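You operate a simulated robot arm through the tools that you are given. There is no shell and no other tool.

You run a simulated robot arm. Do the job below in one go: nothing can be reset, and whatever is moved stays where it is left.

TASK
Take the wide brush from the top of the left bench and leave it on the middle shelf of the shelving. Then put the paddle from the top of the wall bench on the roundel on the top of the left bench. Then open the deep drawer. The order counts.

The check looks at the end state, three seconds after you hand in, the way a careful person would. Anything else that was tipped, shoved, dropped, spilled or broken makes it a failure.

THE ROBOT
A 6-joint arm with a two-finger gripper on a trunk, on a base that moves. Base frame: it is fixed to the floor where the robot stands at the start and does not move with it; the origin is under the middle of the robot, x ahead of it, y to its left, z up. Lengths are in mm, angles in degrees, forces in N, time in s.
With the tool pointing down near the work surface it reaches from about 140 to 840 mm from the robot's upright axis, wherever it stands. Its first joint turns from -166.0 to 166.0 degrees. Places, roughly: deep drawer [-1800, -1500, 700]; middle shelf of the shelving [-1700, 1500, 900]; paddle [1750, 3250, 1000]; roundel [500, 3250, 750]; wide brush (17x6x3 cm) [-500, 3300, 800]. Payload 1.66 kg.
The tool frame sits at the grasp point between the pads (the TCP): z along the fingers, y along the line on which they close. The tips reach 16 mm beyond it. The gripper opens to 111 mm; its body begins 104 mm behind the TCP.
Orientation is that of the tool frame in the base frame, as [roll, pitch, yaw] about the fixed x, y, z axes, in that order (R = Rz(yaw) Ry(pitch) Rx(roll)). With the fingers straight down and closing along the base's y, the tool's x points along the base's -x, its y along +y and its z along -z.

THE INTERFACE
- The arm moves only by the tool nudge_tool. Its argument "motion" is one flat list of numbers, 6 for each row, row after row: the shift along the tool's x, y, z in mm, then the turn, a rotation vector about the tool's x, y, z in degrees. In form: [tx, ty, tz, wx, wy, wz, tx, ty, tz, wx, wy, wz, ...]. A call has 1 to 20 rows; each row shifts and turns the commanded pose from where the row before left it, along the tool's axes as they then stand. "fingers" is the finger opening in mm, from 0 to 111, set as the call begins (left out, the last holds). Each row takes 0.2 s and may step no farther than 50 mm and 8.6 degrees from the row before; otherwise, or with a gripper value out of range, the whole call is refused. A pose out of reach is approached as far as the arm can. The call stops where the force on the tool passes 40 N (or 10 N more than at its start, if that is more) or the arm is blocked; 0.2 s more then pass. Each finger travels about 169.8 mm/s and halts on what it meets, pressing with about 32 N; the grip force reading is that of the motor and also rises with nothing between the fingers. The clock runs only during rows and for 0.2 s after the last one: add rows that do not move to give the fingers time. It gives the time, the measured TCP pose, the force on the tool (base axes), the opening and the grip force at its end, in the units of the frame above (readings bear some noise), with the torque about the TCP (base axes, N m) and any sound that the robot's microphone picked up.
- Cameras (640 x 400 px; columns grow to the right, rows downward): "scene" is now at [68.7, 186.5, 1494.1]; the picture's right is [-0.04, -1.00, 0.00], its down [-0.59, 0.02, -0.81] and it looks along [0.81, -0.03, -0.59] (base axes); focal length 263 px, centre (320, 200). "wrist" rides on the gripper at [70, 14, -143] in the tool frame; the picture's right is [-0.19, 0.98, 0.00], its down [-0.87, -0.17, -0.47] and it looks along [-0.46, -0.09, 0.88] (tool axes); focal length 230 px, centre (320, 200). There is no depth. A picture from a camera that has moved, and an enlarged one, comes with that camera's place and axes in the base frame and with its lens.
- grab_frame(camera): a new picture of that camera. The clock stands still meanwhile.
- lift_body(by): moves the trunk up (or, below 0, down) by that many mm; the arm and the scene camera ride with it, the base frame stays. It gives what a move gives, with no picture.
- steer(legs): drives the robot by 1 to 6 legs, each [ahead, left, turn to the left] in mm, mm and degrees, along the robot's own axes; the way and the turn of a leg run together, so that a leg with both is an arc; at most 1500 mm and 180 degrees a leg. The arm and the cameras ride along, it lands a little off, and it stops where it bumps. It gives what a move gives.
- aim_head(pan, tilt): turns the head with the scene camera to pan (to the left, within 120 degrees either way) and tilt (down, from -29 to 69), counted from straight ahead of the robot. It gives what a move gives.
- enlarge(camera, box): a new picture of the part [left, top, right, bottom] of that camera's present view, enlarged. The clock stands still meanwhile.
- sign_off(): hands the job in; it is judged then, once.

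Nothing tells you exact positions but the pictures and the camera data. Unless the task says otherwise, let go and move clear before handing in.

The tools are called after ">>>" as name(argument=value, ...) on one line, values as JSON. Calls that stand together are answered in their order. nudge_tool: Moves the arm, as the interface text tells. Its arguments: {"type":"object","properties":{"motion":{"type":"array","items":{"type":"number"}},"fingers":{"type":"number"}},"required":["motion"]} The other tools are called the same way: lift_body (by) moves the trunk up or down; steer (legs) drives the base; aim_head (pan, tilt) turns the head that bears the scene camera; grab_frame (camera) takes a picture; enlarge (camera, box) takes an enlarged picture of a part of a camera's view; sign_off () hands the job in.

At the start:

```text
t: 0.0
tcp_pos: [496.3, -138.7, 1028.8]
ee_rot: [-180.0, 0.1, -180.0]
force: [0.3, 0.9, -1.0]
wrist_torque: [-0.03, 0.01, 0.01]
opening: 111.0
grip_force: 0.0
trunk travel left (down, up): [-75.0, 515.0]
robot x, y, heading: [0.4, -0.2, -0.1]
head pan, tilt (commanded): [-2.3, 35.9]
```

scene: 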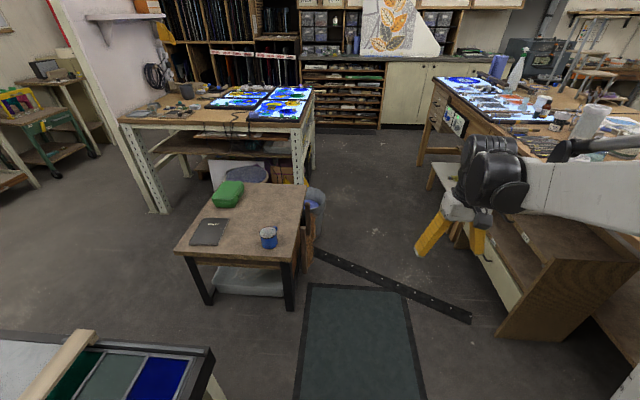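
wrist: 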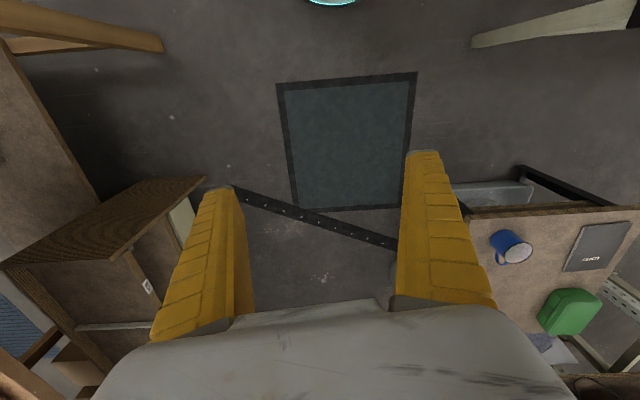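

I see a stained-glass workshop, with a small table ahead and benches behind it. I'll look around with the head to find the left bench, the shelving and the deep drawer.

>>> aim_head(pan=60, tilt=20)

>>> grab_frame(camera="scene")

>>> aim_head(pan=110, tilt=20)

>>> grab_frame(camera="scene")

>>> aim_head(pan=-110, tilt=20)

>>> grab_frame(camera="scene")

```text
t: 1.3
tcp_pos: [497.5, -140.0, 1028.8]
ee_rot: [180.0, 0.0, 179.9]
force: [-0.2, -0.1, 0.2]
wrist_torque: [0.0, -0.02, 0.01]
opening: 111.0
grip_force: 0.0
trunk travel left (down, up): [-75.0, 515.0]
robot x, y, heading: [-4.1, 1.9, 0.4]
head pan, tilt (commanded): [60.0, 20.0]
```

```text
taken
camera scene: at [27.8, 270.6, 1519.3], right [0.87, -0.5, 0.0], down [-0.17, -0.3, -0.94], along [0.47, 0.81, -0.34], focal length 263 px, centre (320, 200)
```

scene: 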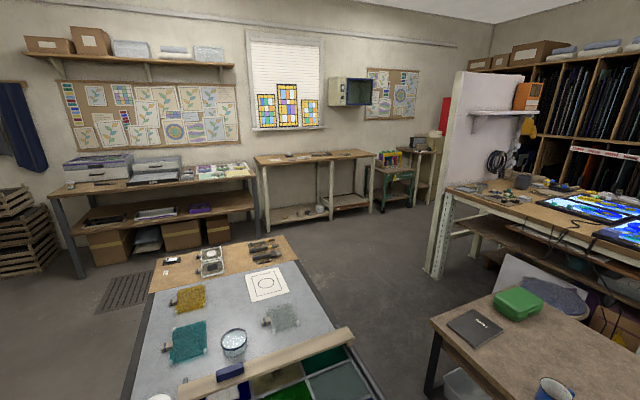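

```text
t: 2.5
tcp_pos: [497.6, -139.9, 1027.5]
ee_rot: [179.9, 0.0, -180.0]
force: [0.1, 0.0, 0.4]
wrist_torque: [-0.01, 0.03, 0.02]
opening: 110.8
grip_force: 0.1
trunk travel left (down, up): [-75.0, 515.0]
robot x, y, heading: [-0.3, 2.3, 0.1]
head pan, tilt (commanded): [110.0, 20.0]
```

```text
taken
camera scene: at [-50.6, 277.5, 1519.3], right [0.94, 0.34, 0.0], down [0.12, -0.32, -0.94], along [-0.32, 0.88, -0.34], focal length 263 px, centre (320, 200)
```

scene: 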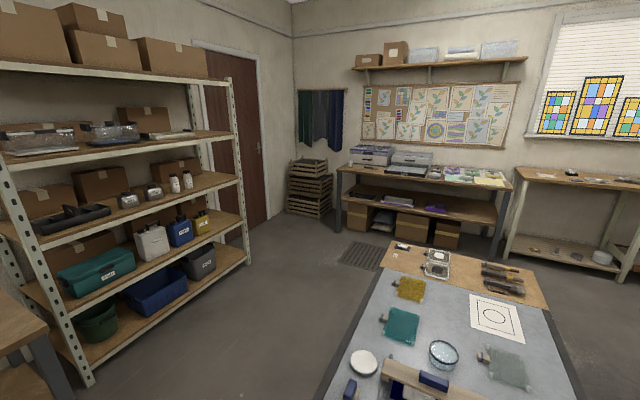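

```text
t: 5.7
tcp_pos: [497.5, -139.6, 1028.7]
ee_rot: [180.0, 0.0, -180.0]
force: [-1.0, -0.3, -0.2]
wrist_torque: [0.0, 0.01, 0.03]
opening: 111.0
grip_force: 0.0
trunk travel left (down, up): [-75.0, 515.0]
robot x, y, heading: [-1.2, -2.4, -0.1]
head pan, tilt (commanded): [-110.0, 20.0]
```

```text
taken
camera scene: at [-50.6, 102.5, 1519.3], right [-0.94, 0.34, 0.0], down [0.12, 0.32, -0.94], along [-0.32, -0.88, -0.34], focal length 263 px, centre (320, 200)
```

scene: 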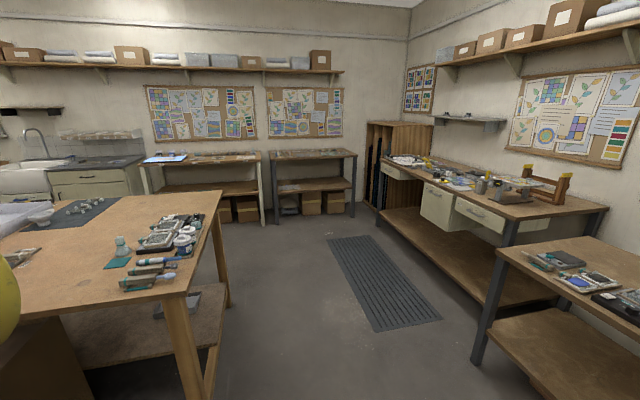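

The deep drawer seems to be on the bench behind and to the right, the shelving is behind and to the left, and the left bench with the printers stands at the far left wall. I'll zoom in on each.

>>> aim_head(pan=90, tilt=20)

>>> grab_frame(camera="scene")

>>> enlarge(camera="scene", box=[180, 130, 420, 280])

>>> enlarge(camera="scene", box=[400, 130, 640, 280])

```text
t: 8.6
tcp_pos: [498.7, -139.0, 1028.5]
ee_rot: [180.0, 0.1, 179.9]
force: [0.0, -0.3, 0.5]
wrist_torque: [0.02, 0.0, 0.01]
opening: 111.3
grip_force: 0.0
trunk travel left (down, up): [-75.0, 515.0]
robot x, y, heading: [-0.5, 1.3, 0.3]
head pan, tilt (commanded): [90.0, 20.0]
```

```text
taken
camera scene: at [-18.8, 283.1, 1519.3], right [1.0, 0.0, 0.0], down [0.0, -0.34, -0.94], along [0.0, 0.94, -0.34], focal length 263 px, centre (320, 200)
```

scene: 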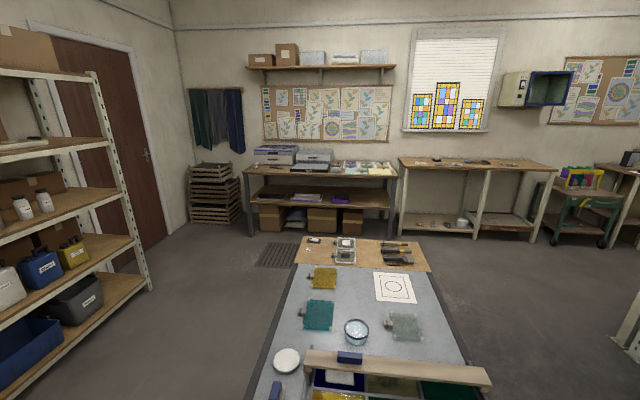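

```text
2.67 times, centred on (300, 205) of scene
camera zoom: at [-18.8, 283.1, 1519.3], right [1.0, 0.0, 0.0], down [0.0, -0.34, -0.94], along [0.0, 0.94, -0.34], focal length 701 px, centre (373, 187)
```

zoom: 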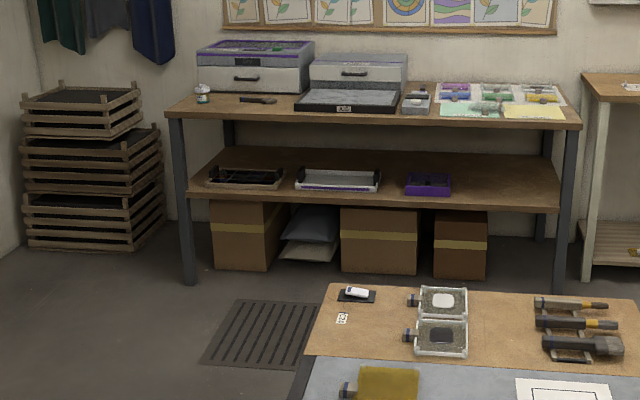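

```text
2.67 times, centred on (520, 205) of scene
camera zoom: at [-18.8, 283.1, 1519.3], right [1.0, 0.0, 0.0], down [0.0, -0.34, -0.94], along [0.0, 0.94, -0.34], focal length 701 px, centre (-213, 187)
```

zoom: 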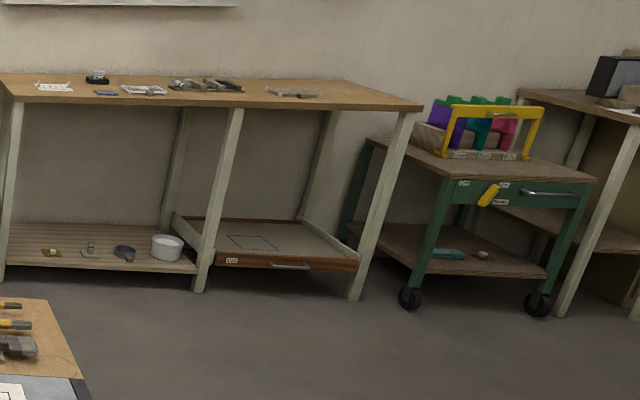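

The brush is likely the dark item at the left end of the left bench, and the paddle is on the wall bench to its right. Before driving, I'll check the floor near the robot and along the route to the left of the light table.

>>> aim_head(pan=90, tilt=60)

>>> grab_frame(camera="scene")

>>> aim_head(pan=119, tilt=45)

>>> grab_frame(camera="scene")

>>> aim_head(pan=-119, tilt=45)

>>> grab_frame(camera="scene")

>>> aim_head(pan=0, tilt=69)

>>> grab_frame(camera="scene")

```text
t: 9.7
tcp_pos: [497.3, -137.9, 1028.7]
ee_rot: [180.0, 0.0, -179.9]
force: [-0.3, 0.7, 0.7]
wrist_torque: [-0.03, 0.02, -0.01]
opening: 110.9
grip_force: 0.2
trunk travel left (down, up): [-75.0, 515.0]
robot x, y, heading: [-0.3, -0.7, 0.1]
head pan, tilt (commanded): [90.0, 60.0]
```

```text
taken
camera scene: at [-18.8, 256.7, 1461.2], right [1.0, 0.0, 0.0], down [0.0, -0.87, -0.5], along [0.0, 0.5, -0.87], focal length 263 px, centre (320, 200)
```

scene: 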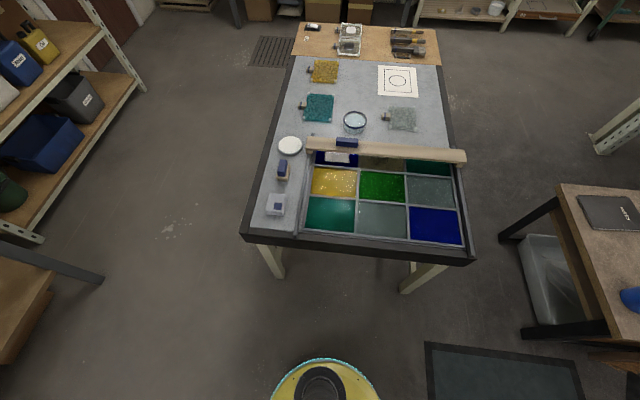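

```text
t: 10.6
tcp_pos: [496.5, -139.4, 1027.4]
ee_rot: [180.0, 0.0, -179.9]
force: [0.4, -0.9, -0.8]
wrist_torque: [0.02, 0.02, -0.02]
opening: 110.9
grip_force: 0.1
trunk travel left (down, up): [-75.0, 515.0]
robot x, y, heading: [-0.1, 0.1, -0.0]
head pan, tilt (commanded): [119.0, 45.0]
```

```text
taken
camera scene: at [-58.2, 261.1, 1480.6], right [0.88, 0.48, 0.0], down [0.34, -0.62, -0.71], along [-0.34, 0.62, -0.71], focal length 263 px, centre (320, 200)
```

scene: 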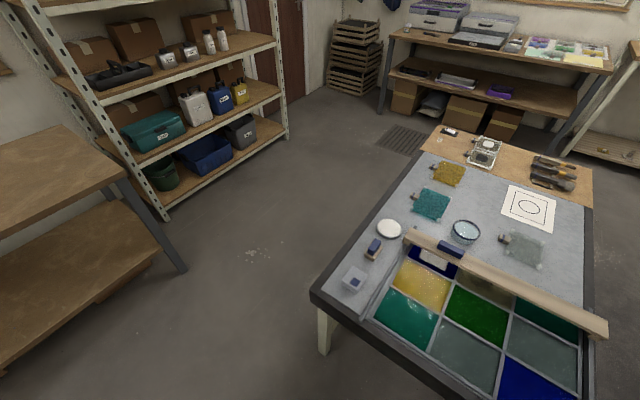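

```text
t: 14.0
tcp_pos: [496.7, -138.9, 1027.9]
ee_rot: [180.0, 0.1, -180.0]
force: [0.2, -0.4, 0.1]
wrist_torque: [-0.01, 0.01, 0.0]
opening: 110.9
grip_force: 0.1
trunk travel left (down, up): [-75.0, 515.0]
robot x, y, heading: [-2.4, 0.9, 0.1]
head pan, tilt (commanded): [-119.0, 45.0]
```

```text
taken
camera scene: at [-58.2, 118.9, 1480.6], right [-0.87, 0.48, 0.0], down [0.34, 0.62, -0.71], along [-0.34, -0.62, -0.71], focal length 263 px, centre (320, 200)
```

scene: 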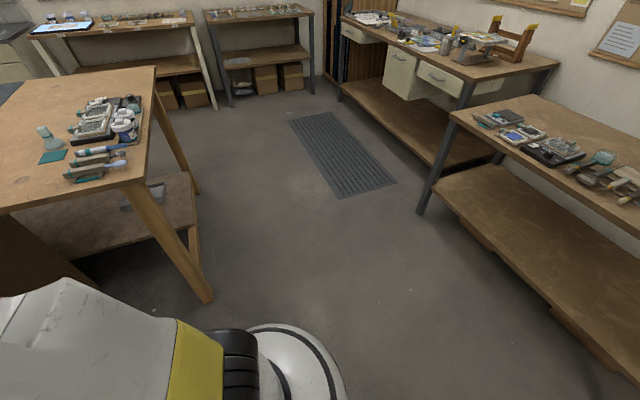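

```text
t: 15.9
tcp_pos: [496.8, -139.4, 1028.8]
ee_rot: [-180.0, -0.1, 179.9]
force: [0.1, 0.1, 0.2]
wrist_torque: [0.0, -0.04, 0.02]
opening: 111.2
grip_force: 0.2
trunk travel left (down, up): [-75.0, 515.0]
robot x, y, heading: [-2.5, 3.5, -0.0]
head pan, tilt (commanded): [0.0, 68.8]
```

```text
taken
camera scene: at [37.1, 190.0, 1451.8], right [0.0, -1.0, 0.0], down [-0.93, 0.0, -0.36], along [0.36, 0.0, -0.93], focal length 263 px, centre (320, 200)
```

scene: 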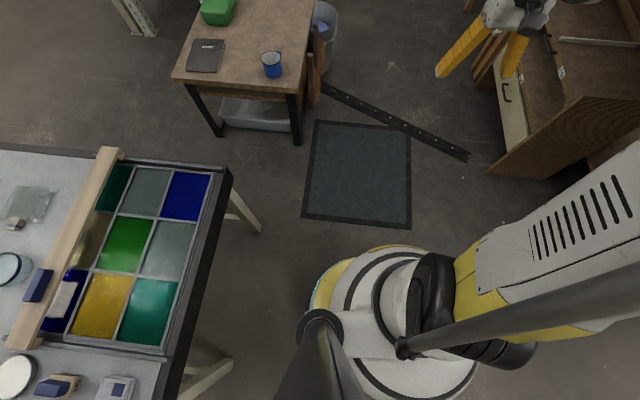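

The base is round with a radius of about 250 mm, and the room sits about 6° off my frame. There is a wide lane on the left between the light table and the shelving, so I'll back up, turn left and drive toward the left bench.

>>> steer(legs=[[-700, 0, 0], [0, 0, 90], [1300, 0, 0]])

>>> aim_head(pan=0, tilt=30)

>>> grab_frame(camera="scene")

```text
t: 29.7
tcp_pos: [-547.2, 1806.7, 1027.9]
ee_rot: [179.9, 0.0, -90.0]
force: [0.2, 0.1, -0.4]
wrist_torque: [-0.02, -0.01, -0.03]
opening: 111.1
grip_force: 0.0
trunk travel left (down, up): [-75.0, 515.0]
robot x, y, heading: [-684.3, 1308.2, 90.1]
head pan, tilt (commanded): [0.0, 68.8]
```

```text
t: 30.8
tcp_pos: [-547.8, 1805.5, 1028.4]
ee_rot: [180.0, 0.0, -89.8]
force: [0.3, 0.1, -0.4]
wrist_torque: [-0.04, -0.01, 0.0]
opening: 111.3
grip_force: 0.0
trunk travel left (down, up): [-75.0, 515.0]
robot x, y, heading: [-688.9, 1308.4, 90.1]
head pan, tilt (commanded): [0.0, 30.0]
```

```text
taken
camera scene: at [-874.7, 1379.3, 1503.2], right [1.0, 0.0, 0.0], down [0.0, -0.5, -0.87], along [0.0, 0.87, -0.5], focal length 263 px, centre (320, 200)
```

scene: 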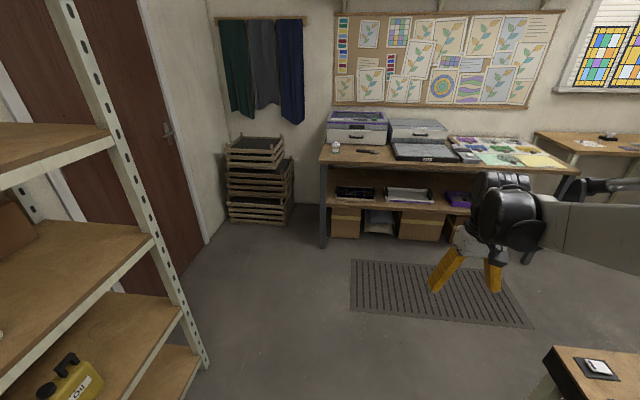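

The lane is clear and the left bench top is at about z 800. I'll zoom in on the bench top to identify the brush and the roundel.

>>> enlarge(camera="scene", box=[310, 100, 470, 200])

>>> enlarge(camera="scene", box=[440, 110, 600, 210])

>>> aim_head(pan=80, tilt=35)

>>> grab_frame(camera="scene")

```text
4.00 times, centred on (390, 150) of scene
camera zoom: at [-874.7, 1379.3, 1503.2], right [1.0, 0.0, 0.0], down [0.0, -0.5, -0.87], along [0.0, 0.87, -0.5], focal length 1051 px, centre (40, 400)
```

zoom: 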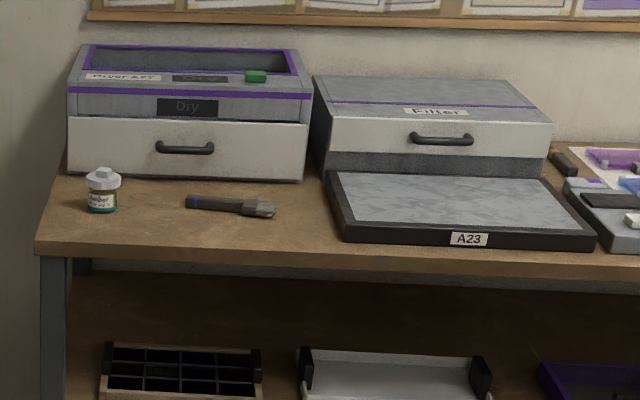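

```text
4.00 times, centred on (520, 160) of scene
camera zoom: at [-874.7, 1379.3, 1503.2], right [1.0, 0.0, 0.0], down [0.0, -0.5, -0.87], along [0.0, 0.87, -0.5], focal length 1051 px, centre (-480, 360)
```

zoom: 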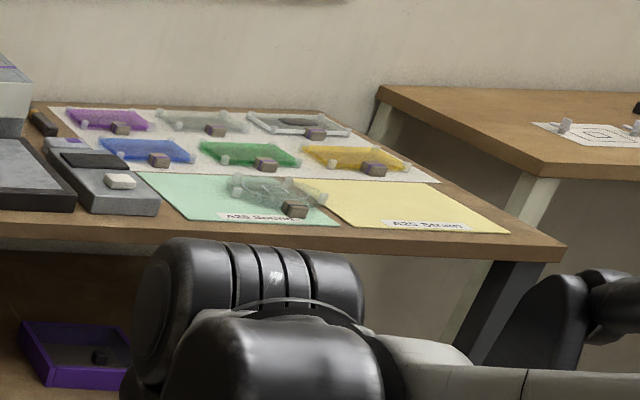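

```text
t: 32.3
tcp_pos: [-548.0, 1806.3, 1027.5]
ee_rot: [-180.0, 0.1, -89.9]
force: [-0.3, 0.2, 0.3]
wrist_torque: [-0.01, 0.01, 0.02]
opening: 111.1
grip_force: 0.1
trunk travel left (down, up): [-75.0, 515.0]
robot x, y, heading: [-687.0, 1307.1, 90.2]
head pan, tilt (commanded): [80.0, 35.0]
```

```text
taken
camera scene: at [-961.2, 1304.1, 1495.5], right [0.17, 0.98, 0.0], down [0.56, -0.1, -0.82], along [-0.81, 0.14, -0.57], focal length 263 px, centre (320, 200)
```

scene: 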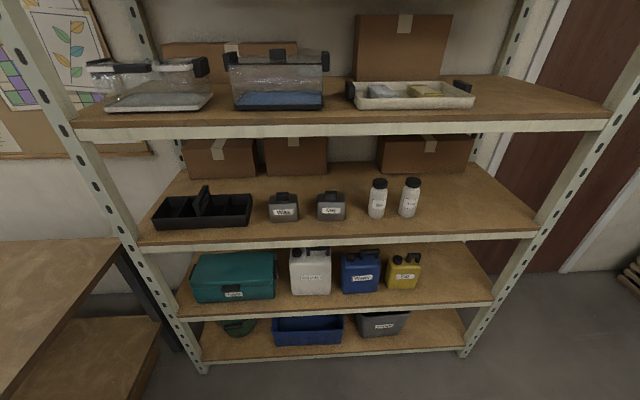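

The brush lies roughly along x with its handle toward the left (a jar stands beyond that), and the middle shelf is the one with the black caddy, canisters and bottles at about z 870. I'll raise the trunk and drive up to the left part of the bench, keeping off the floor grate.

>>> lift_body(by=120)

>>> steer(legs=[[1390, 215, 0]])

>>> aim_head(pan=-15, tilt=40)

>>> grab_frame(camera="scene")

>>> grab_frame(camera="wrist")

```text
t: 33.8
tcp_pos: [-546.2, 1806.1, 1148.3]
ee_rot: [180.0, 0.0, -89.9]
force: [0.1, 0.2, -0.1]
wrist_torque: [0.0, 0.02, -0.03]
opening: 110.7
grip_force: 0.0
trunk travel left (down, up): [-195.0, 395.0]
robot x, y, heading: [-687.2, 1310.7, 90.1]
head pan, tilt (commanded): [80.0, 35.0]
```

```text
t: 40.7
tcp_pos: [-785.2, 3174.6, 1147.5]
ee_rot: [-179.9, 0.0, -89.1]
force: [-0.5, 0.3, 0.2]
wrist_torque: [-0.03, -0.01, -0.01]
opening: 111.0
grip_force: 0.0
trunk travel left (down, up): [-195.0, 395.0]
robot x, y, heading: [-915.2, 2674.0, 90.7]
head pan, tilt (commanded): [80.0, 35.0]
```

```text
t: 42.4
tcp_pos: [-785.9, 3175.0, 1147.4]
ee_rot: [-179.9, 0.1, -89.0]
force: [-1.0, 0.6, -0.2]
wrist_torque: [0.02, -0.01, 0.01]
opening: 111.2
grip_force: 0.0
trunk travel left (down, up): [-195.0, 395.0]
robot x, y, heading: [-917.5, 2678.7, 91.1]
head pan, tilt (commanded): [-15.0, 40.0]
```

```text
taken
camera scene: at [-1084.7, 2735.2, 1607.9], right [0.97, -0.24, 0.0], down [-0.16, -0.62, -0.77], along [0.19, 0.74, -0.64], focal length 263 px, centre (320, 200)
```

scene: 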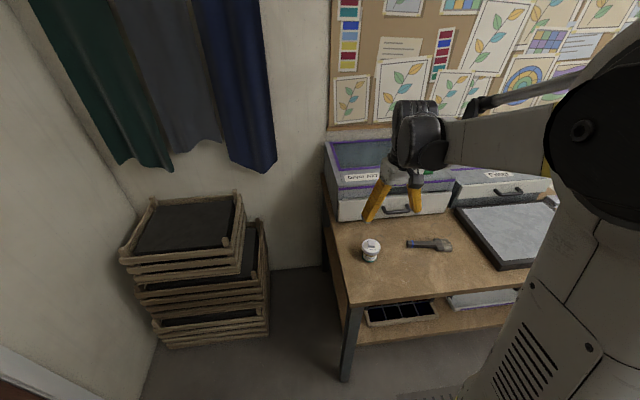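

```text
taken
camera wrist: at [-798.3, 3104.4, 1290.7], right [-0.98, 0.17, 0.0], down [0.15, 0.87, 0.47], along [0.08, 0.46, -0.88], focal length 230 px, centre (320, 200)
```

wrist: 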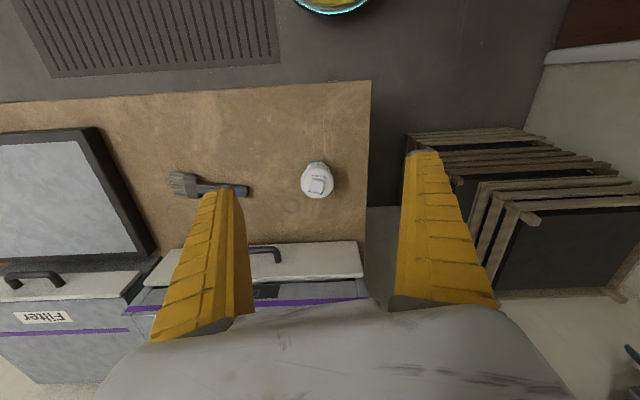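

The robot is at (-917, 2679) and both cameras agree that the brush runs from about (-588, 3303) at the handle end to (-430, 3254) at the bristle tip, near z 800. I'll zoom in to see its shape and direction.

>>> enlarge(camera="wrist", box=[140, 140, 300, 240])

>>> enlarge(camera="scene", box=[340, 190, 500, 290])

```text
4.00 times, centred on (220, 190) of wrist
camera zoom: at [-798.3, 3104.4, 1290.7], right [-0.98, 0.17, 0.0], down [0.15, 0.87, 0.47], along [0.08, 0.46, -0.88], focal length 920 px, centre (720, 240)
```

zoom: 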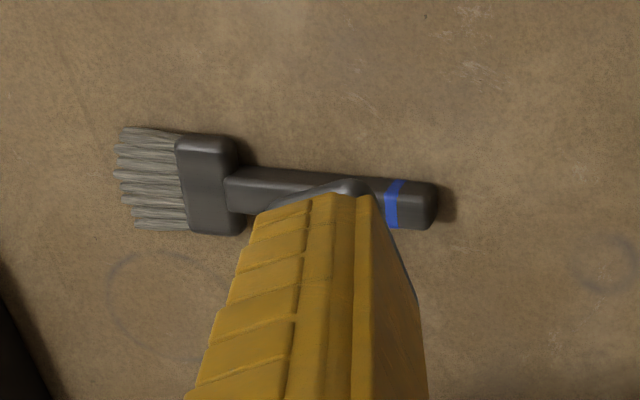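

```text
4.00 times, centred on (420, 240) of scene
camera zoom: at [-1084.7, 2735.2, 1607.9], right [0.97, -0.24, 0.0], down [-0.16, -0.62, -0.77], along [0.19, 0.74, -0.64], focal length 1051 px, centre (-80, 40)
```

zoom: 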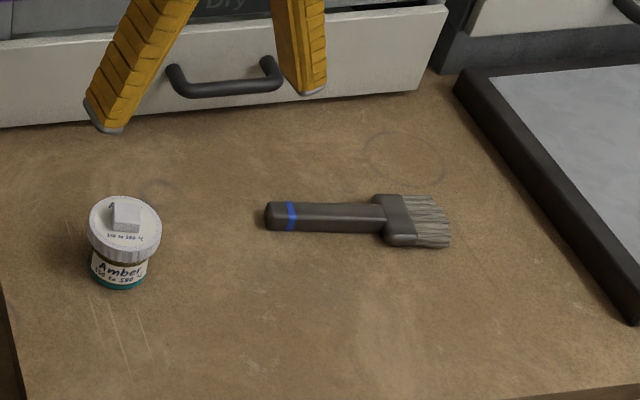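

The brush axis points about -15.4° in my frame, handle end near (-598, 3303). I'll turn the tool so the fingers close across the handle, move over the handle, and tilt the tool 30° toward the handle end so the same grip works under the shelf above the middle shelf.

>>> nudge_tool(motion=[0, 0, 0, 0, 0, -8.2, 0, 0, 0, 0, 0, -8.2, 0, 0, 0, 0, 0, -8.2, 0, 0, 0, 0, 0, -8.2, 0, 0, 0, 0, 0, -8.2, 0, 0, 0, 0, 0, -8.2, 0, 0, 0, 0, 0, -8.2, 0, 0, 0, 0, 0, -8.2, 0, 0, 0, 0, 0, -8.0, 0, 0, 0, 0, 0, 0], fingers=80)

>>> nudge_tool(motion=[31, -35, 10, 0, 0, 0, 31, -35, 10, 0, 0, 0, 31, -35, 20, 0, 0, 0, 31, -35, 20, 0, 0, 0, 31, -35, 20, 0, 0, 0, 0, 0, 0, 0, 0, 0])

>>> grab_frame(camera="wrist")

>>> grab_frame(camera="scene")

```text
t: 44.6
tcp_pos: [-786.2, 3175.4, 1148.2]
ee_rot: [-179.9, -0.1, -15.5]
force: [0.6, -0.3, -1.1]
wrist_torque: [-0.01, 0.02, 0.01]
opening: 81.4
grip_force: 0.9
trunk travel left (down, up): [-195.0, 395.0]
robot x, y, heading: [-921.4, 2676.9, 91.0]
head pan, tilt (commanded): [-15.0, 40.0]
```

```text
refused: row 3 steps farther than a row can; nothing moved
```

```text
taken
camera wrist: at [-722.5, 3143.5, 1290.4], right [-0.44, -0.9, 0.0], down [-0.79, 0.39, 0.47], along [-0.42, 0.21, -0.88], focal length 230 px, centre (320, 200)
```

wrist: 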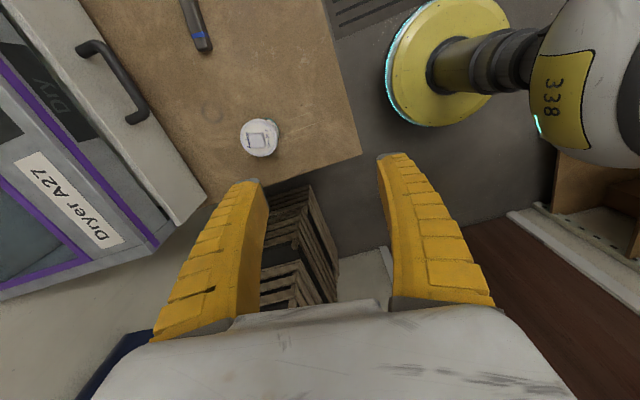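

```text
taken
camera scene: at [-1084.6, 2735.2, 1607.9], right [0.97, -0.24, 0.0], down [-0.16, -0.62, -0.77], along [0.19, 0.74, -0.64], focal length 263 px, centre (320, 200)
```

scene: 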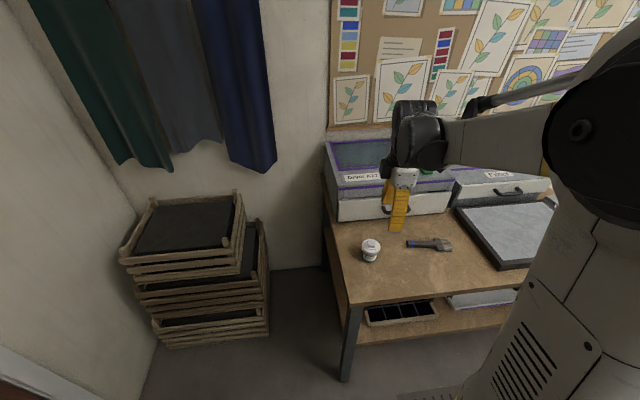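

The rotation worked, but the translation was refused because one step was too long. I'll repeat it in smaller steps and then tilt.

>>> nudge_tool(motion=[26.2, -29.2, 24.7, 0, 0, 0, 26.2, -29.2, 24.7, 0, 0, 0, 26.2, -29.2, 24.7, 0, 0, 0, 26.2, -29.2, 24.7, 0, 0, 0, 26.2, -29.2, 24.7, 0, 0, 0, 26.2, -29.2, 24.7, 0, 0, 0, 0, 0, 0, 0, 7.5, 0, 0, 0, 0, 0, 7.5, 0, 0, 0, 0, 0, 7.5, 0, 0, 0, 0, 0, 7.5, 0, 0, 0, 0, 0, 0, 0])

>>> grab_frame(camera="wrist")

>>> grab_frame(camera="scene")

```text
t: 47.0
tcp_pos: [-587.5, 3300.9, 999.6]
ee_rot: [-179.9, -30.0, -15.4]
force: [-0.6, 0.3, -0.7]
wrist_torque: [0.0, -0.01, 0.02]
opening: 81.3
grip_force: 1.2
trunk travel left (down, up): [-195.0, 395.0]
robot x, y, heading: [-915.6, 2677.0, 91.2]
head pan, tilt (commanded): [-15.0, 40.0]
```

```text
taken
camera wrist: at [-602.0, 3291.4, 1157.6], right [-0.42, -0.9, -0.1], down [-0.91, 0.42, -0.03], along [0.06, 0.08, -1.0], focal length 230 px, centre (320, 200)
```

wrist: 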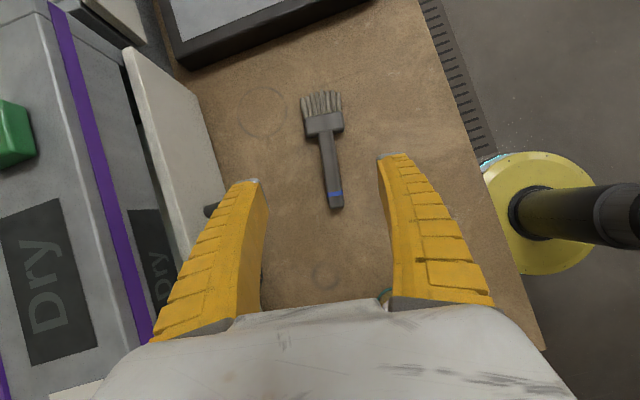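

```text
taken
camera scene: at [-1084.5, 2735.2, 1607.9], right [0.97, -0.24, 0.0], down [-0.16, -0.62, -0.77], along [0.19, 0.74, -0.64], focal length 263 px, centre (320, 200)
```

scene: 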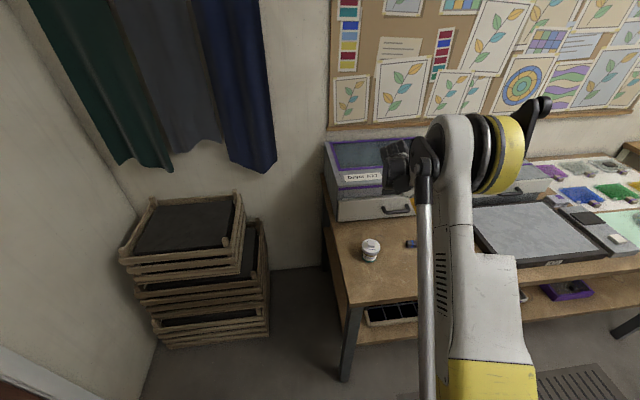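

The wrist camera now looks straight down on the brush. I'll enlarge that view to refine the handle position and axis.

>>> enlarge(camera="wrist", box=[240, 80, 400, 230])

```text
2.67 times, centred on (320, 155) of wrist
camera zoom: at [-602.0, 3291.4, 1157.6], right [-0.42, -0.9, -0.1], down [-0.91, 0.42, -0.03], along [0.06, 0.08, -1.0], focal length 614 px, centre (320, 320)
```

zoom: 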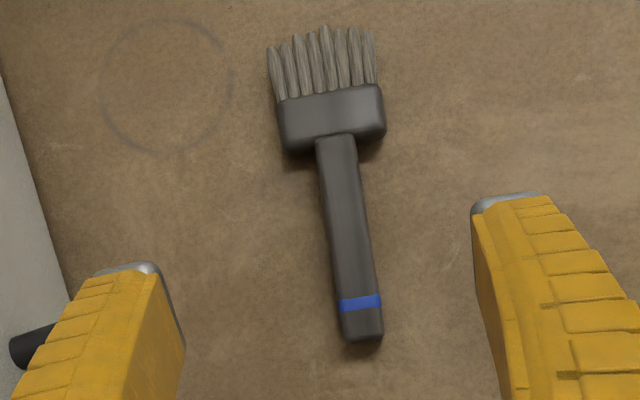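

The brush axis is closer to -17.9°, with the handle end at about (-599, 3300). I'll correct the yaw by 2.5° and come down to a pre-grasp 60 mm short of the handle.

>>> nudge_tool(motion=[0, 0, 0, -1.25, 0, 2.165, -17, 1.4, 35.5, 0, 0, 0, -17, 1.4, 35.5, 0, 0, 0, -17, 1.4, 35.5, 0, 0, 0, 0, 0, 0, 0, 0, 0])

>>> grab_frame(camera="wrist")

>>> enlarge(camera="wrist", box=[200, 60, 440, 260])

```text
t: 48.2
tcp_pos: [-580.7, 3291.4, 883.9]
ee_rot: [-180.0, -30.1, -18.0]
force: [0.1, 0.3, -0.2]
wrist_torque: [-0.02, 0.01, 0.01]
opening: 81.5
grip_force: 0.7
trunk travel left (down, up): [-195.0, 395.0]
robot x, y, heading: [-916.9, 2676.3, 90.9]
head pan, tilt (commanded): [-15.0, 40.0]
```

```text
taken
camera wrist: at [-596.0, 3282.7, 1042.3], right [-0.46, -0.88, -0.1], down [-0.89, 0.46, -0.02], along [0.07, 0.07, -1.0], focal length 230 px, centre (320, 200)
```

wrist: 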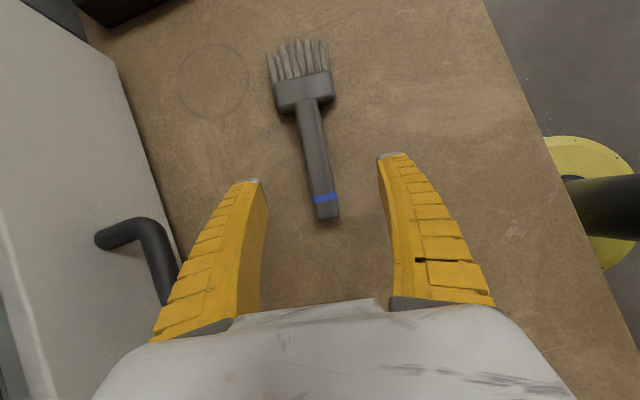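

```text
2.00 times, centred on (320, 160) of wrist
camera zoom: at [-596.0, 3282.7, 1042.3], right [-0.46, -0.88, -0.1], down [-0.89, 0.46, -0.02], along [0.07, 0.07, -1.0], focal length 460 px, centre (320, 280)
```

zoom: 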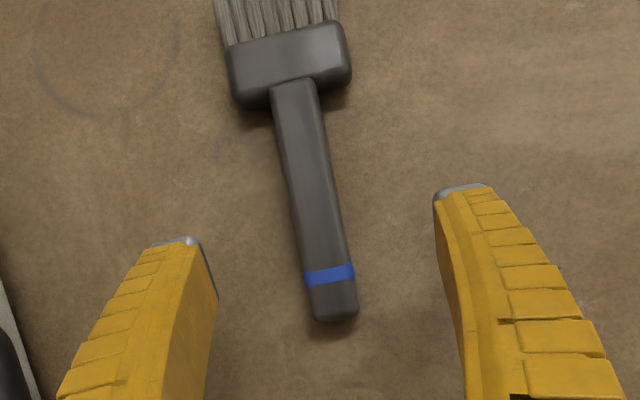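

The handle sits centered between the open fingers, so I'll go down along the tool axis and check the force for contact.

>>> nudge_tool(motion=[0, -3, 20, 0, 0, 0, 0, 0, 20, 0, 0, 0, 0, 0, 16, 0, 0, 0, 0, 0, 0, 0, 0, 0])

>>> enlarge(camera="wrist", box=[200, 60, 440, 260])

```text
t: 49.2
tcp_pos: [-554.4, 3288.8, 837.0]
ee_rot: [-179.8, -30.1, -17.9]
force: [-5.3, 7.0, 33.6]
wrist_torque: [-0.23, 0.35, -0.12]
opening: 77.5
grip_force: 0.0
trunk travel left (down, up): [-195.0, 395.0]
robot x, y, heading: [-914.6, 2675.5, 90.7]
head pan, tilt (commanded): [-15.0, 40.0]
```

```text
2.00 times, centred on (320, 160) of wrist
camera zoom: at [-570.2, 3277.9, 995.2], right [-0.46, -0.88, -0.1], down [-0.89, 0.46, -0.03], along [0.07, 0.08, -0.99], focal length 460 px, centre (320, 280)
```

zoom: 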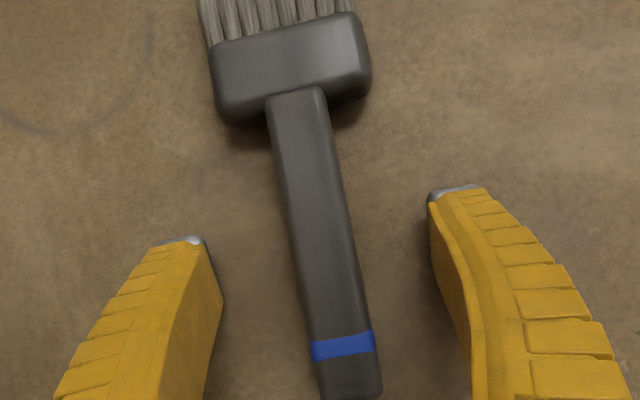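

The fingertips touched the bench at TCP z 837, so the bench top is near z 817. I'll back off a few millimetres along the tool and close on the handle.

>>> nudge_tool(motion=[0, 0, -6, 0, 0, 0, 0, 0, 0, 0, 0, 0])

>>> nudge_tool(motion=[0, 0, 0, 0, 0, 0, 0, 0, 0, 0, 0, 0, 0, 0, 0, 0, 0, 0, 0, 0, 0, 0, 0, 0], fingers=5)

>>> grab_frame(camera="wrist")

```text
t: 49.8
tcp_pos: [-555.5, 3289.1, 840.3]
ee_rot: [-179.9, -30.0, -18.0]
force: [0.5, 0.4, 0.6]
wrist_torque: [-0.01, -0.03, 0.01]
opening: 81.4
grip_force: 0.8
trunk travel left (down, up): [-195.0, 395.0]
robot x, y, heading: [-915.2, 2678.7, 90.9]
head pan, tilt (commanded): [-15.0, 40.0]
```

```text
t: 50.8
tcp_pos: [-555.7, 3288.0, 840.6]
ee_rot: [-180.0, -30.0, -18.0]
force: [-0.4, 2.6, 9.4]
wrist_torque: [0.01, -0.07, -0.04]
opening: 17.8
grip_force: 31.6
trunk travel left (down, up): [-195.0, 395.0]
robot x, y, heading: [-915.1, 2677.9, 90.9]
head pan, tilt (commanded): [-15.0, 40.0]
```

```text
taken
camera wrist: at [-570.5, 3279.2, 998.6], right [-0.46, -0.88, -0.1], down [-0.89, 0.46, -0.02], along [0.07, 0.07, -1.0], focal length 230 px, centre (320, 200)
```

wrist: 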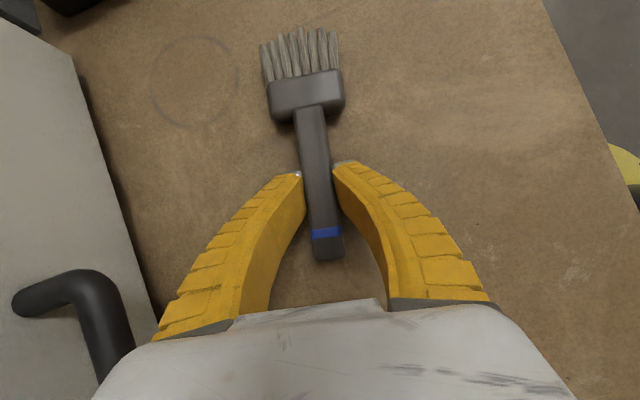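

The fingers have closed on the handle at 18 mm with a 32 N grip. I'll lift straight up and check the hold.

>>> nudge_tool(motion=[10, 0, -17.3, 0, 0, 0, 15, 0, -26, 0, 0, 0, 20, 0, -34.6, 0, 0, 0, 20, 0, -34.6, 0, 0, 0, 20, 0, -34.6, 0, 0, 0, 0, 0, 0, 0, 0, 0])

>>> grab_frame(camera="wrist")

>>> grab_frame(camera="scene")

```text
t: 52.2
tcp_pos: [-556.9, 3290.5, 1009.0]
ee_rot: [-180.0, -30.1, -17.9]
force: [-0.4, 0.4, -1.2]
wrist_torque: [0.02, 0.0, 0.0]
opening: 14.9
grip_force: 31.9
trunk travel left (down, up): [-195.0, 395.0]
robot x, y, heading: [-915.4, 2679.1, 90.8]
head pan, tilt (commanded): [-15.0, 40.0]
```

```text
taken
camera wrist: at [-571.7, 3280.5, 1167.5], right [-0.46, -0.88, -0.09], down [-0.89, 0.46, -0.02], along [0.07, 0.07, -1.0], focal length 230 px, centre (320, 200)
```

wrist: 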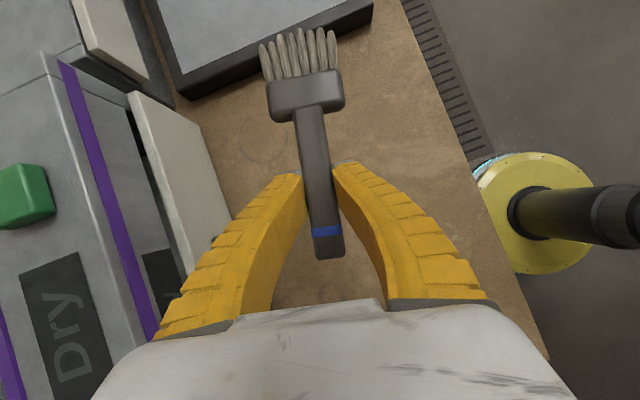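

```text
taken
camera scene: at [-1084.5, 2735.4, 1607.8], right [0.97, -0.24, 0.0], down [-0.16, -0.62, -0.77], along [0.19, 0.74, -0.64], focal length 263 px, centre (320, 200)
```

scene: 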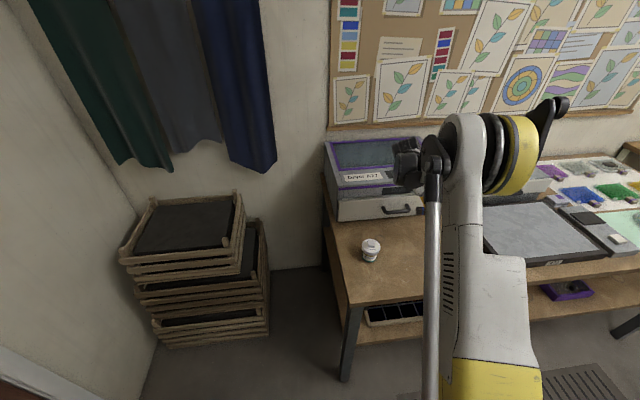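

The brush is held and the bench is undisturbed. I'll back away from the bench, then bring the arm in and turn the tool to point ahead of the robot.

>>> steer(legs=[[-650, 0, 0]])

```text
t: 55.8
tcp_pos: [-543.9, 2645.4, 1009.6]
ee_rot: [180.0, -30.0, -18.6]
force: [0.2, 0.5, -1.3]
wrist_torque: [0.02, 0.03, -0.03]
opening: 14.5
grip_force: 32.4
trunk travel left (down, up): [-195.0, 395.0]
robot x, y, heading: [-914.4, 2033.1, 90.2]
head pan, tilt (commanded): [-15.0, 40.0]
```

Now I'll turn the tool about the vertical in the free space.

>>> nudge_tool(motion=[0, 0, 0, 3.885, 0, -6.729, 0, 0, 0, 3.885, 0, -6.729, 0, 0, 0, 3.885, 0, -6.729, 0, 0, 0, 3.885, 0, -6.729, 0, 0, 0, 3.885, 0, -6.729, 0, 0, 0, 3.885, 0, -6.729, 0, 0, 0, 3.885, 0, -6.729])

>>> nudge_tool(motion=[0, 0, 0, 3.885, 0, -6.729, 0, 0, 0, 3.885, 0, -6.729, 0, 0, 0, 3.885, 0, -6.729, 0, 0, 0, 3.885, 0, -6.729, 0, 0, 0, 3.885, 0, -6.729, 0, 0, 0, 3.885, 0, -6.729, 0, 0, 0, 3.885, 0, -6.729])

>>> grab_frame(camera="scene")

```text
t: 57.4
tcp_pos: [-544.2, 2645.6, 1008.0]
ee_rot: [180.0, -30.1, 36.0]
force: [0.3, -0.1, -1.1]
wrist_torque: [-0.03, 0.0, -0.03]
opening: 14.8
grip_force: 32.0
trunk travel left (down, up): [-195.0, 395.0]
robot x, y, heading: [-910.6, 2035.0, 90.5]
head pan, tilt (commanded): [-15.0, 40.0]
```

```text
t: 59.0
tcp_pos: [-560.1, 2655.7, 1008.2]
ee_rot: [179.6, -30.2, 54.3]
force: [0.0, -0.1, -1.5]
wrist_torque: [-0.04, -0.01, 0.0]
opening: 14.8
grip_force: 31.9
out of reach, approached as far as the arm can: row 3, 4, 5, 6, 7
trunk travel left (down, up): [-195.0, 395.0]
robot x, y, heading: [-907.7, 2034.0, 90.3]
head pan, tilt (commanded): [-15.0, 40.0]
```

```text
taken
camera scene: at [-1076.9, 2096.3, 1607.9], right [0.97, -0.25, 0.0], down [-0.16, -0.62, -0.77], along [0.19, 0.74, -0.64], focal length 263 px, centre (320, 200)
```

scene: 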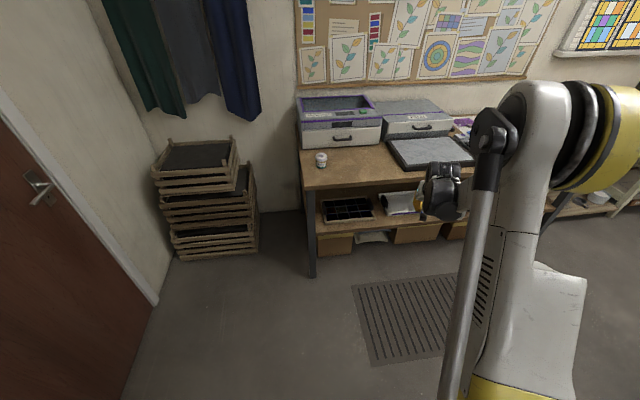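

The wrist limit stops the turn near yaw 54°, so the tool can't point straight ahead in this grip. Instead I'll place from the same arm layout as the pick: robot facing roughly -y with the shelving on its right. First I'll turn the tool back.

>>> nudge_tool(motion=[0, 0, 0, -3.885, 0, 6.729, 0, 0, 0, -3.885, 0, 6.729, 0, 0, 0, -3.885, 0, 6.729, 0, 0, 0, -3.885, 0, 6.729, 0, 0, 0, -3.885, 0, 6.729, 0, 0, 0, 0, 0, 0])

```text
t: 60.4
tcp_pos: [-559.3, 2653.7, 1009.4]
ee_rot: [179.7, -30.3, 15.3]
force: [0.2, 0.3, -0.9]
wrist_torque: [0.0, 0.0, -0.03]
opening: 14.8
grip_force: 32.0
trunk travel left (down, up): [-195.0, 395.0]
robot x, y, heading: [-909.9, 2040.1, 90.3]
head pan, tilt (commanded): [-15.0, 40.0]
```

The reached pose stays as the commanded one. I'll set yaw to 0, draw the arm in a little, then drive and turn clockwise (away from the shelving) to face -y with the shelving on the right.

>>> nudge_tool(motion=[0, 0, 0, -3.8, 0, 6.58, 0, 0, 0, -3.8, 0, 6.58, -14.4, 33.3, -8.4, 0, 0, 0, -14.4, 33.3, -8.4, 0, 0, 0, -14.4, 33.3, -8.4, 0, 0, 0, 0, 0, 0, 0, 0, 0])

>>> steer(legs=[[260, 0, 0], [0, 0, -93.3], [0, 0, -93.3]])

>>> aim_head(pan=-60, tilt=35)

>>> grab_frame(camera="scene")

>>> grab_frame(camera="wrist")

```text
t: 61.8
tcp_pos: [-609.8, 2554.5, 1009.5]
ee_rot: [179.9, -30.4, 0.1]
force: [0.1, -0.3, -1.0]
wrist_torque: [0.0, 0.02, 0.0]
opening: 14.7
grip_force: 31.9
trunk travel left (down, up): [-195.0, 395.0]
robot x, y, heading: [-910.8, 2034.1, 90.3]
head pan, tilt (commanded): [-15.0, 40.0]
```

```text
t: 71.5
tcp_pos: [-1257.4, 1797.1, 1010.2]
ee_rot: [179.9, -30.5, 175.1]
force: [-1.0, 0.2, -0.9]
wrist_torque: [-0.02, -0.06, -0.01]
opening: 14.8
grip_force: 32.5
trunk travel left (down, up): [-195.0, 395.0]
robot x, y, heading: [-910.2, 2288.8, -94.5]
head pan, tilt (commanded): [-15.0, 40.0]
```

```text
t: 72.6
tcp_pos: [-1257.9, 1796.8, 1011.3]
ee_rot: [179.9, -30.3, 175.2]
force: [0.5, 0.0, -1.3]
wrist_torque: [0.01, -0.03, -0.06]
opening: 14.8
grip_force: 32.1
trunk travel left (down, up): [-195.0, 395.0]
robot x, y, heading: [-910.4, 2288.2, -94.6]
head pan, tilt (commanded): [-60.0, 35.0]
```

```text
taken
camera scene: at [-799.6, 2255.6, 1615.4], right [-0.43, 0.9, 0.0], down [0.52, 0.25, -0.82], along [-0.74, -0.35, -0.57], focal length 263 px, centre (320, 200)
```

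scene: 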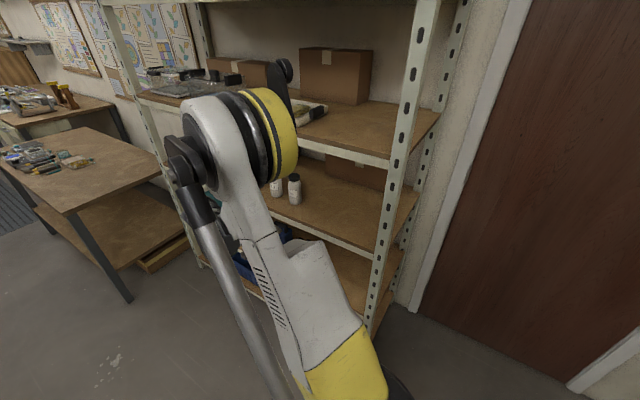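

```text
taken
camera wrist: at [-1244.6, 1809.2, 1168.9], right [0.25, 0.96, -0.09], down [0.97, -0.25, -0.03], along [-0.05, -0.08, -1.0], focal length 230 px, centre (320, 200)
```

wrist: 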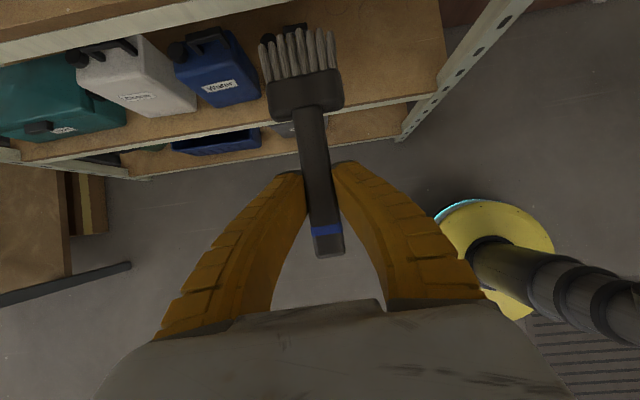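

The robot now faces -y with the brush pointing at the shelving. I'll zoom on the free right end of the middle shelf to measure its height and the bottle positions.

>>> enlarge(camera="scene", box=[250, 130, 450, 260])

>>> aim_head(pan=-85, tilt=35)

>>> grab_frame(camera="scene")

```text
3.08 times, centred on (350, 195) of scene
camera zoom: at [-799.6, 2255.6, 1615.4], right [-0.43, 0.9, 0.0], down [0.52, 0.25, -0.82], along [-0.74, -0.35, -0.57], focal length 809 px, centre (228, 215)
```

zoom: 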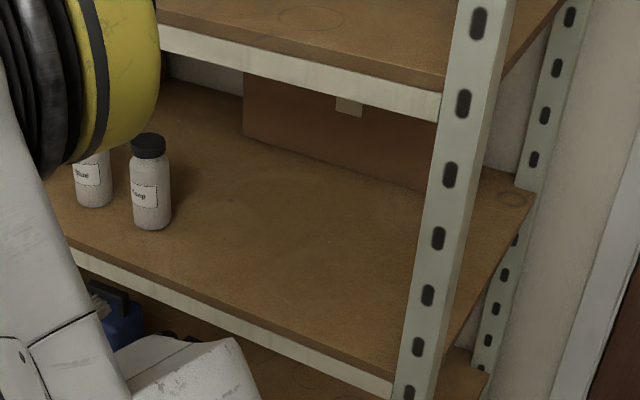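

```text
t: 73.5
tcp_pos: [-1256.9, 1796.0, 1011.0]
ee_rot: [179.8, -30.5, 175.2]
force: [-0.3, -0.2, -1.3]
wrist_torque: [0.0, -0.06, 0.02]
opening: 14.8
grip_force: 31.9
trunk travel left (down, up): [-195.0, 395.0]
robot x, y, heading: [-912.9, 2291.2, -94.4]
head pan, tilt (commanded): [-85.0, 35.0]
```

```text
taken
camera scene: at [-808.1, 2292.8, 1615.5], right [-0.01, 1.0, 0.0], down [0.57, 0.0, -0.82], along [-0.82, -0.01, -0.57], focal length 263 px, centre (320, 200)
```

scene: 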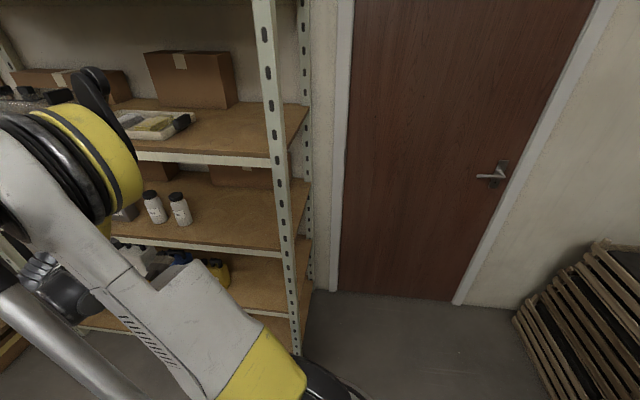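

There is plenty of free shelf right of the bottles, around y 1960. I'll shift the robot back and toward the shelving so the brush hovers just in front of that spot.

>>> steer(legs=[[-141, -180, 0]])

>>> grab_frame(camera="wrist")

>>> grab_frame(camera="scene")

```text
t: 75.2
tcp_pos: [-1423.9, 1954.8, 1011.0]
ee_rot: [179.9, -30.4, 175.2]
force: [1.0, 1.0, -1.1]
wrist_torque: [-0.01, -0.06, -0.01]
opening: 14.7
grip_force: 32.3
trunk travel left (down, up): [-195.0, 395.0]
robot x, y, heading: [-1083.4, 2439.0, -94.4]
head pan, tilt (commanded): [-85.0, 35.0]
```

```text
taken
camera wrist: at [-1410.9, 1965.8, 1169.0], right [0.25, 0.96, -0.09], down [0.97, -0.25, -0.03], along [-0.05, -0.08, -1.0], focal length 230 px, centre (320, 200)
```

wrist: 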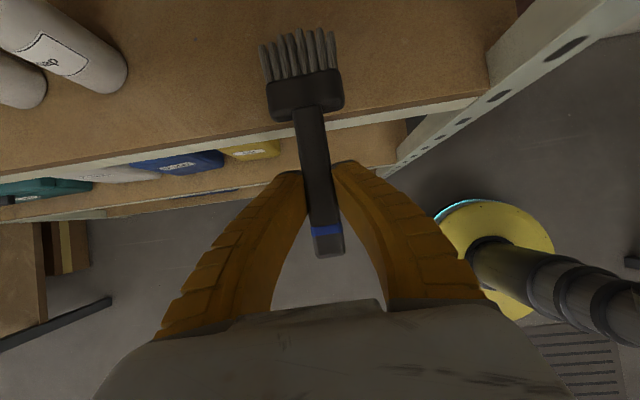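

```text
taken
camera scene: at [-974.8, 2449.8, 1615.5], right [-0.01, 1.0, 0.0], down [0.57, 0.0, -0.82], along [-0.82, -0.01, -0.57], focal length 263 px, centre (320, 200)
```

scene: 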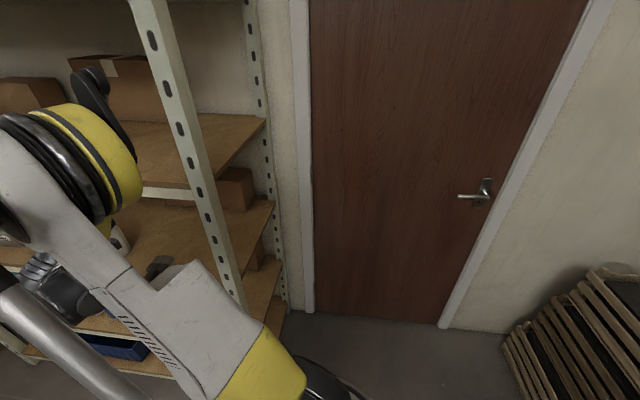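

The brush hovers at the shelf's front edge, with the bottles about 250 mm to the left. I'll lower 50 mm outside the shelf and look again to measure the shelf height by parallax.

>>> nudge_tool(motion=[-12.65, 0, 21.55, 0, 0, 0, -12.65, 0, 21.55, 0, 0, 0, 0, 0, 0, 0, 0, 0])

>>> grab_frame(camera="wrist")

```text
t: 76.0
tcp_pos: [-1422.9, 1953.5, 960.8]
ee_rot: [179.8, -30.4, 175.1]
force: [0.8, -0.1, -1.1]
wrist_torque: [0.0, -0.03, 0.02]
opening: 14.5
grip_force: 31.7
trunk travel left (down, up): [-195.0, 395.0]
robot x, y, heading: [-1077.7, 2444.2, -94.6]
head pan, tilt (commanded): [-85.0, 35.0]
```

```text
taken
camera wrist: at [-1410.5, 1965.0, 1118.3], right [0.25, 0.96, -0.09], down [0.97, -0.25, -0.03], along [-0.05, -0.08, -1.0], focal length 230 px, centre (320, 200)
```

wrist: 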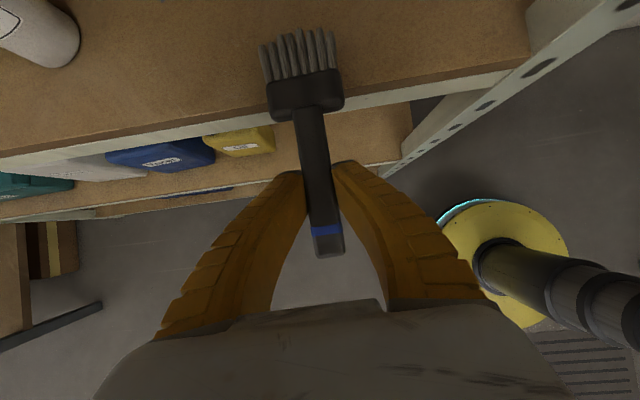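

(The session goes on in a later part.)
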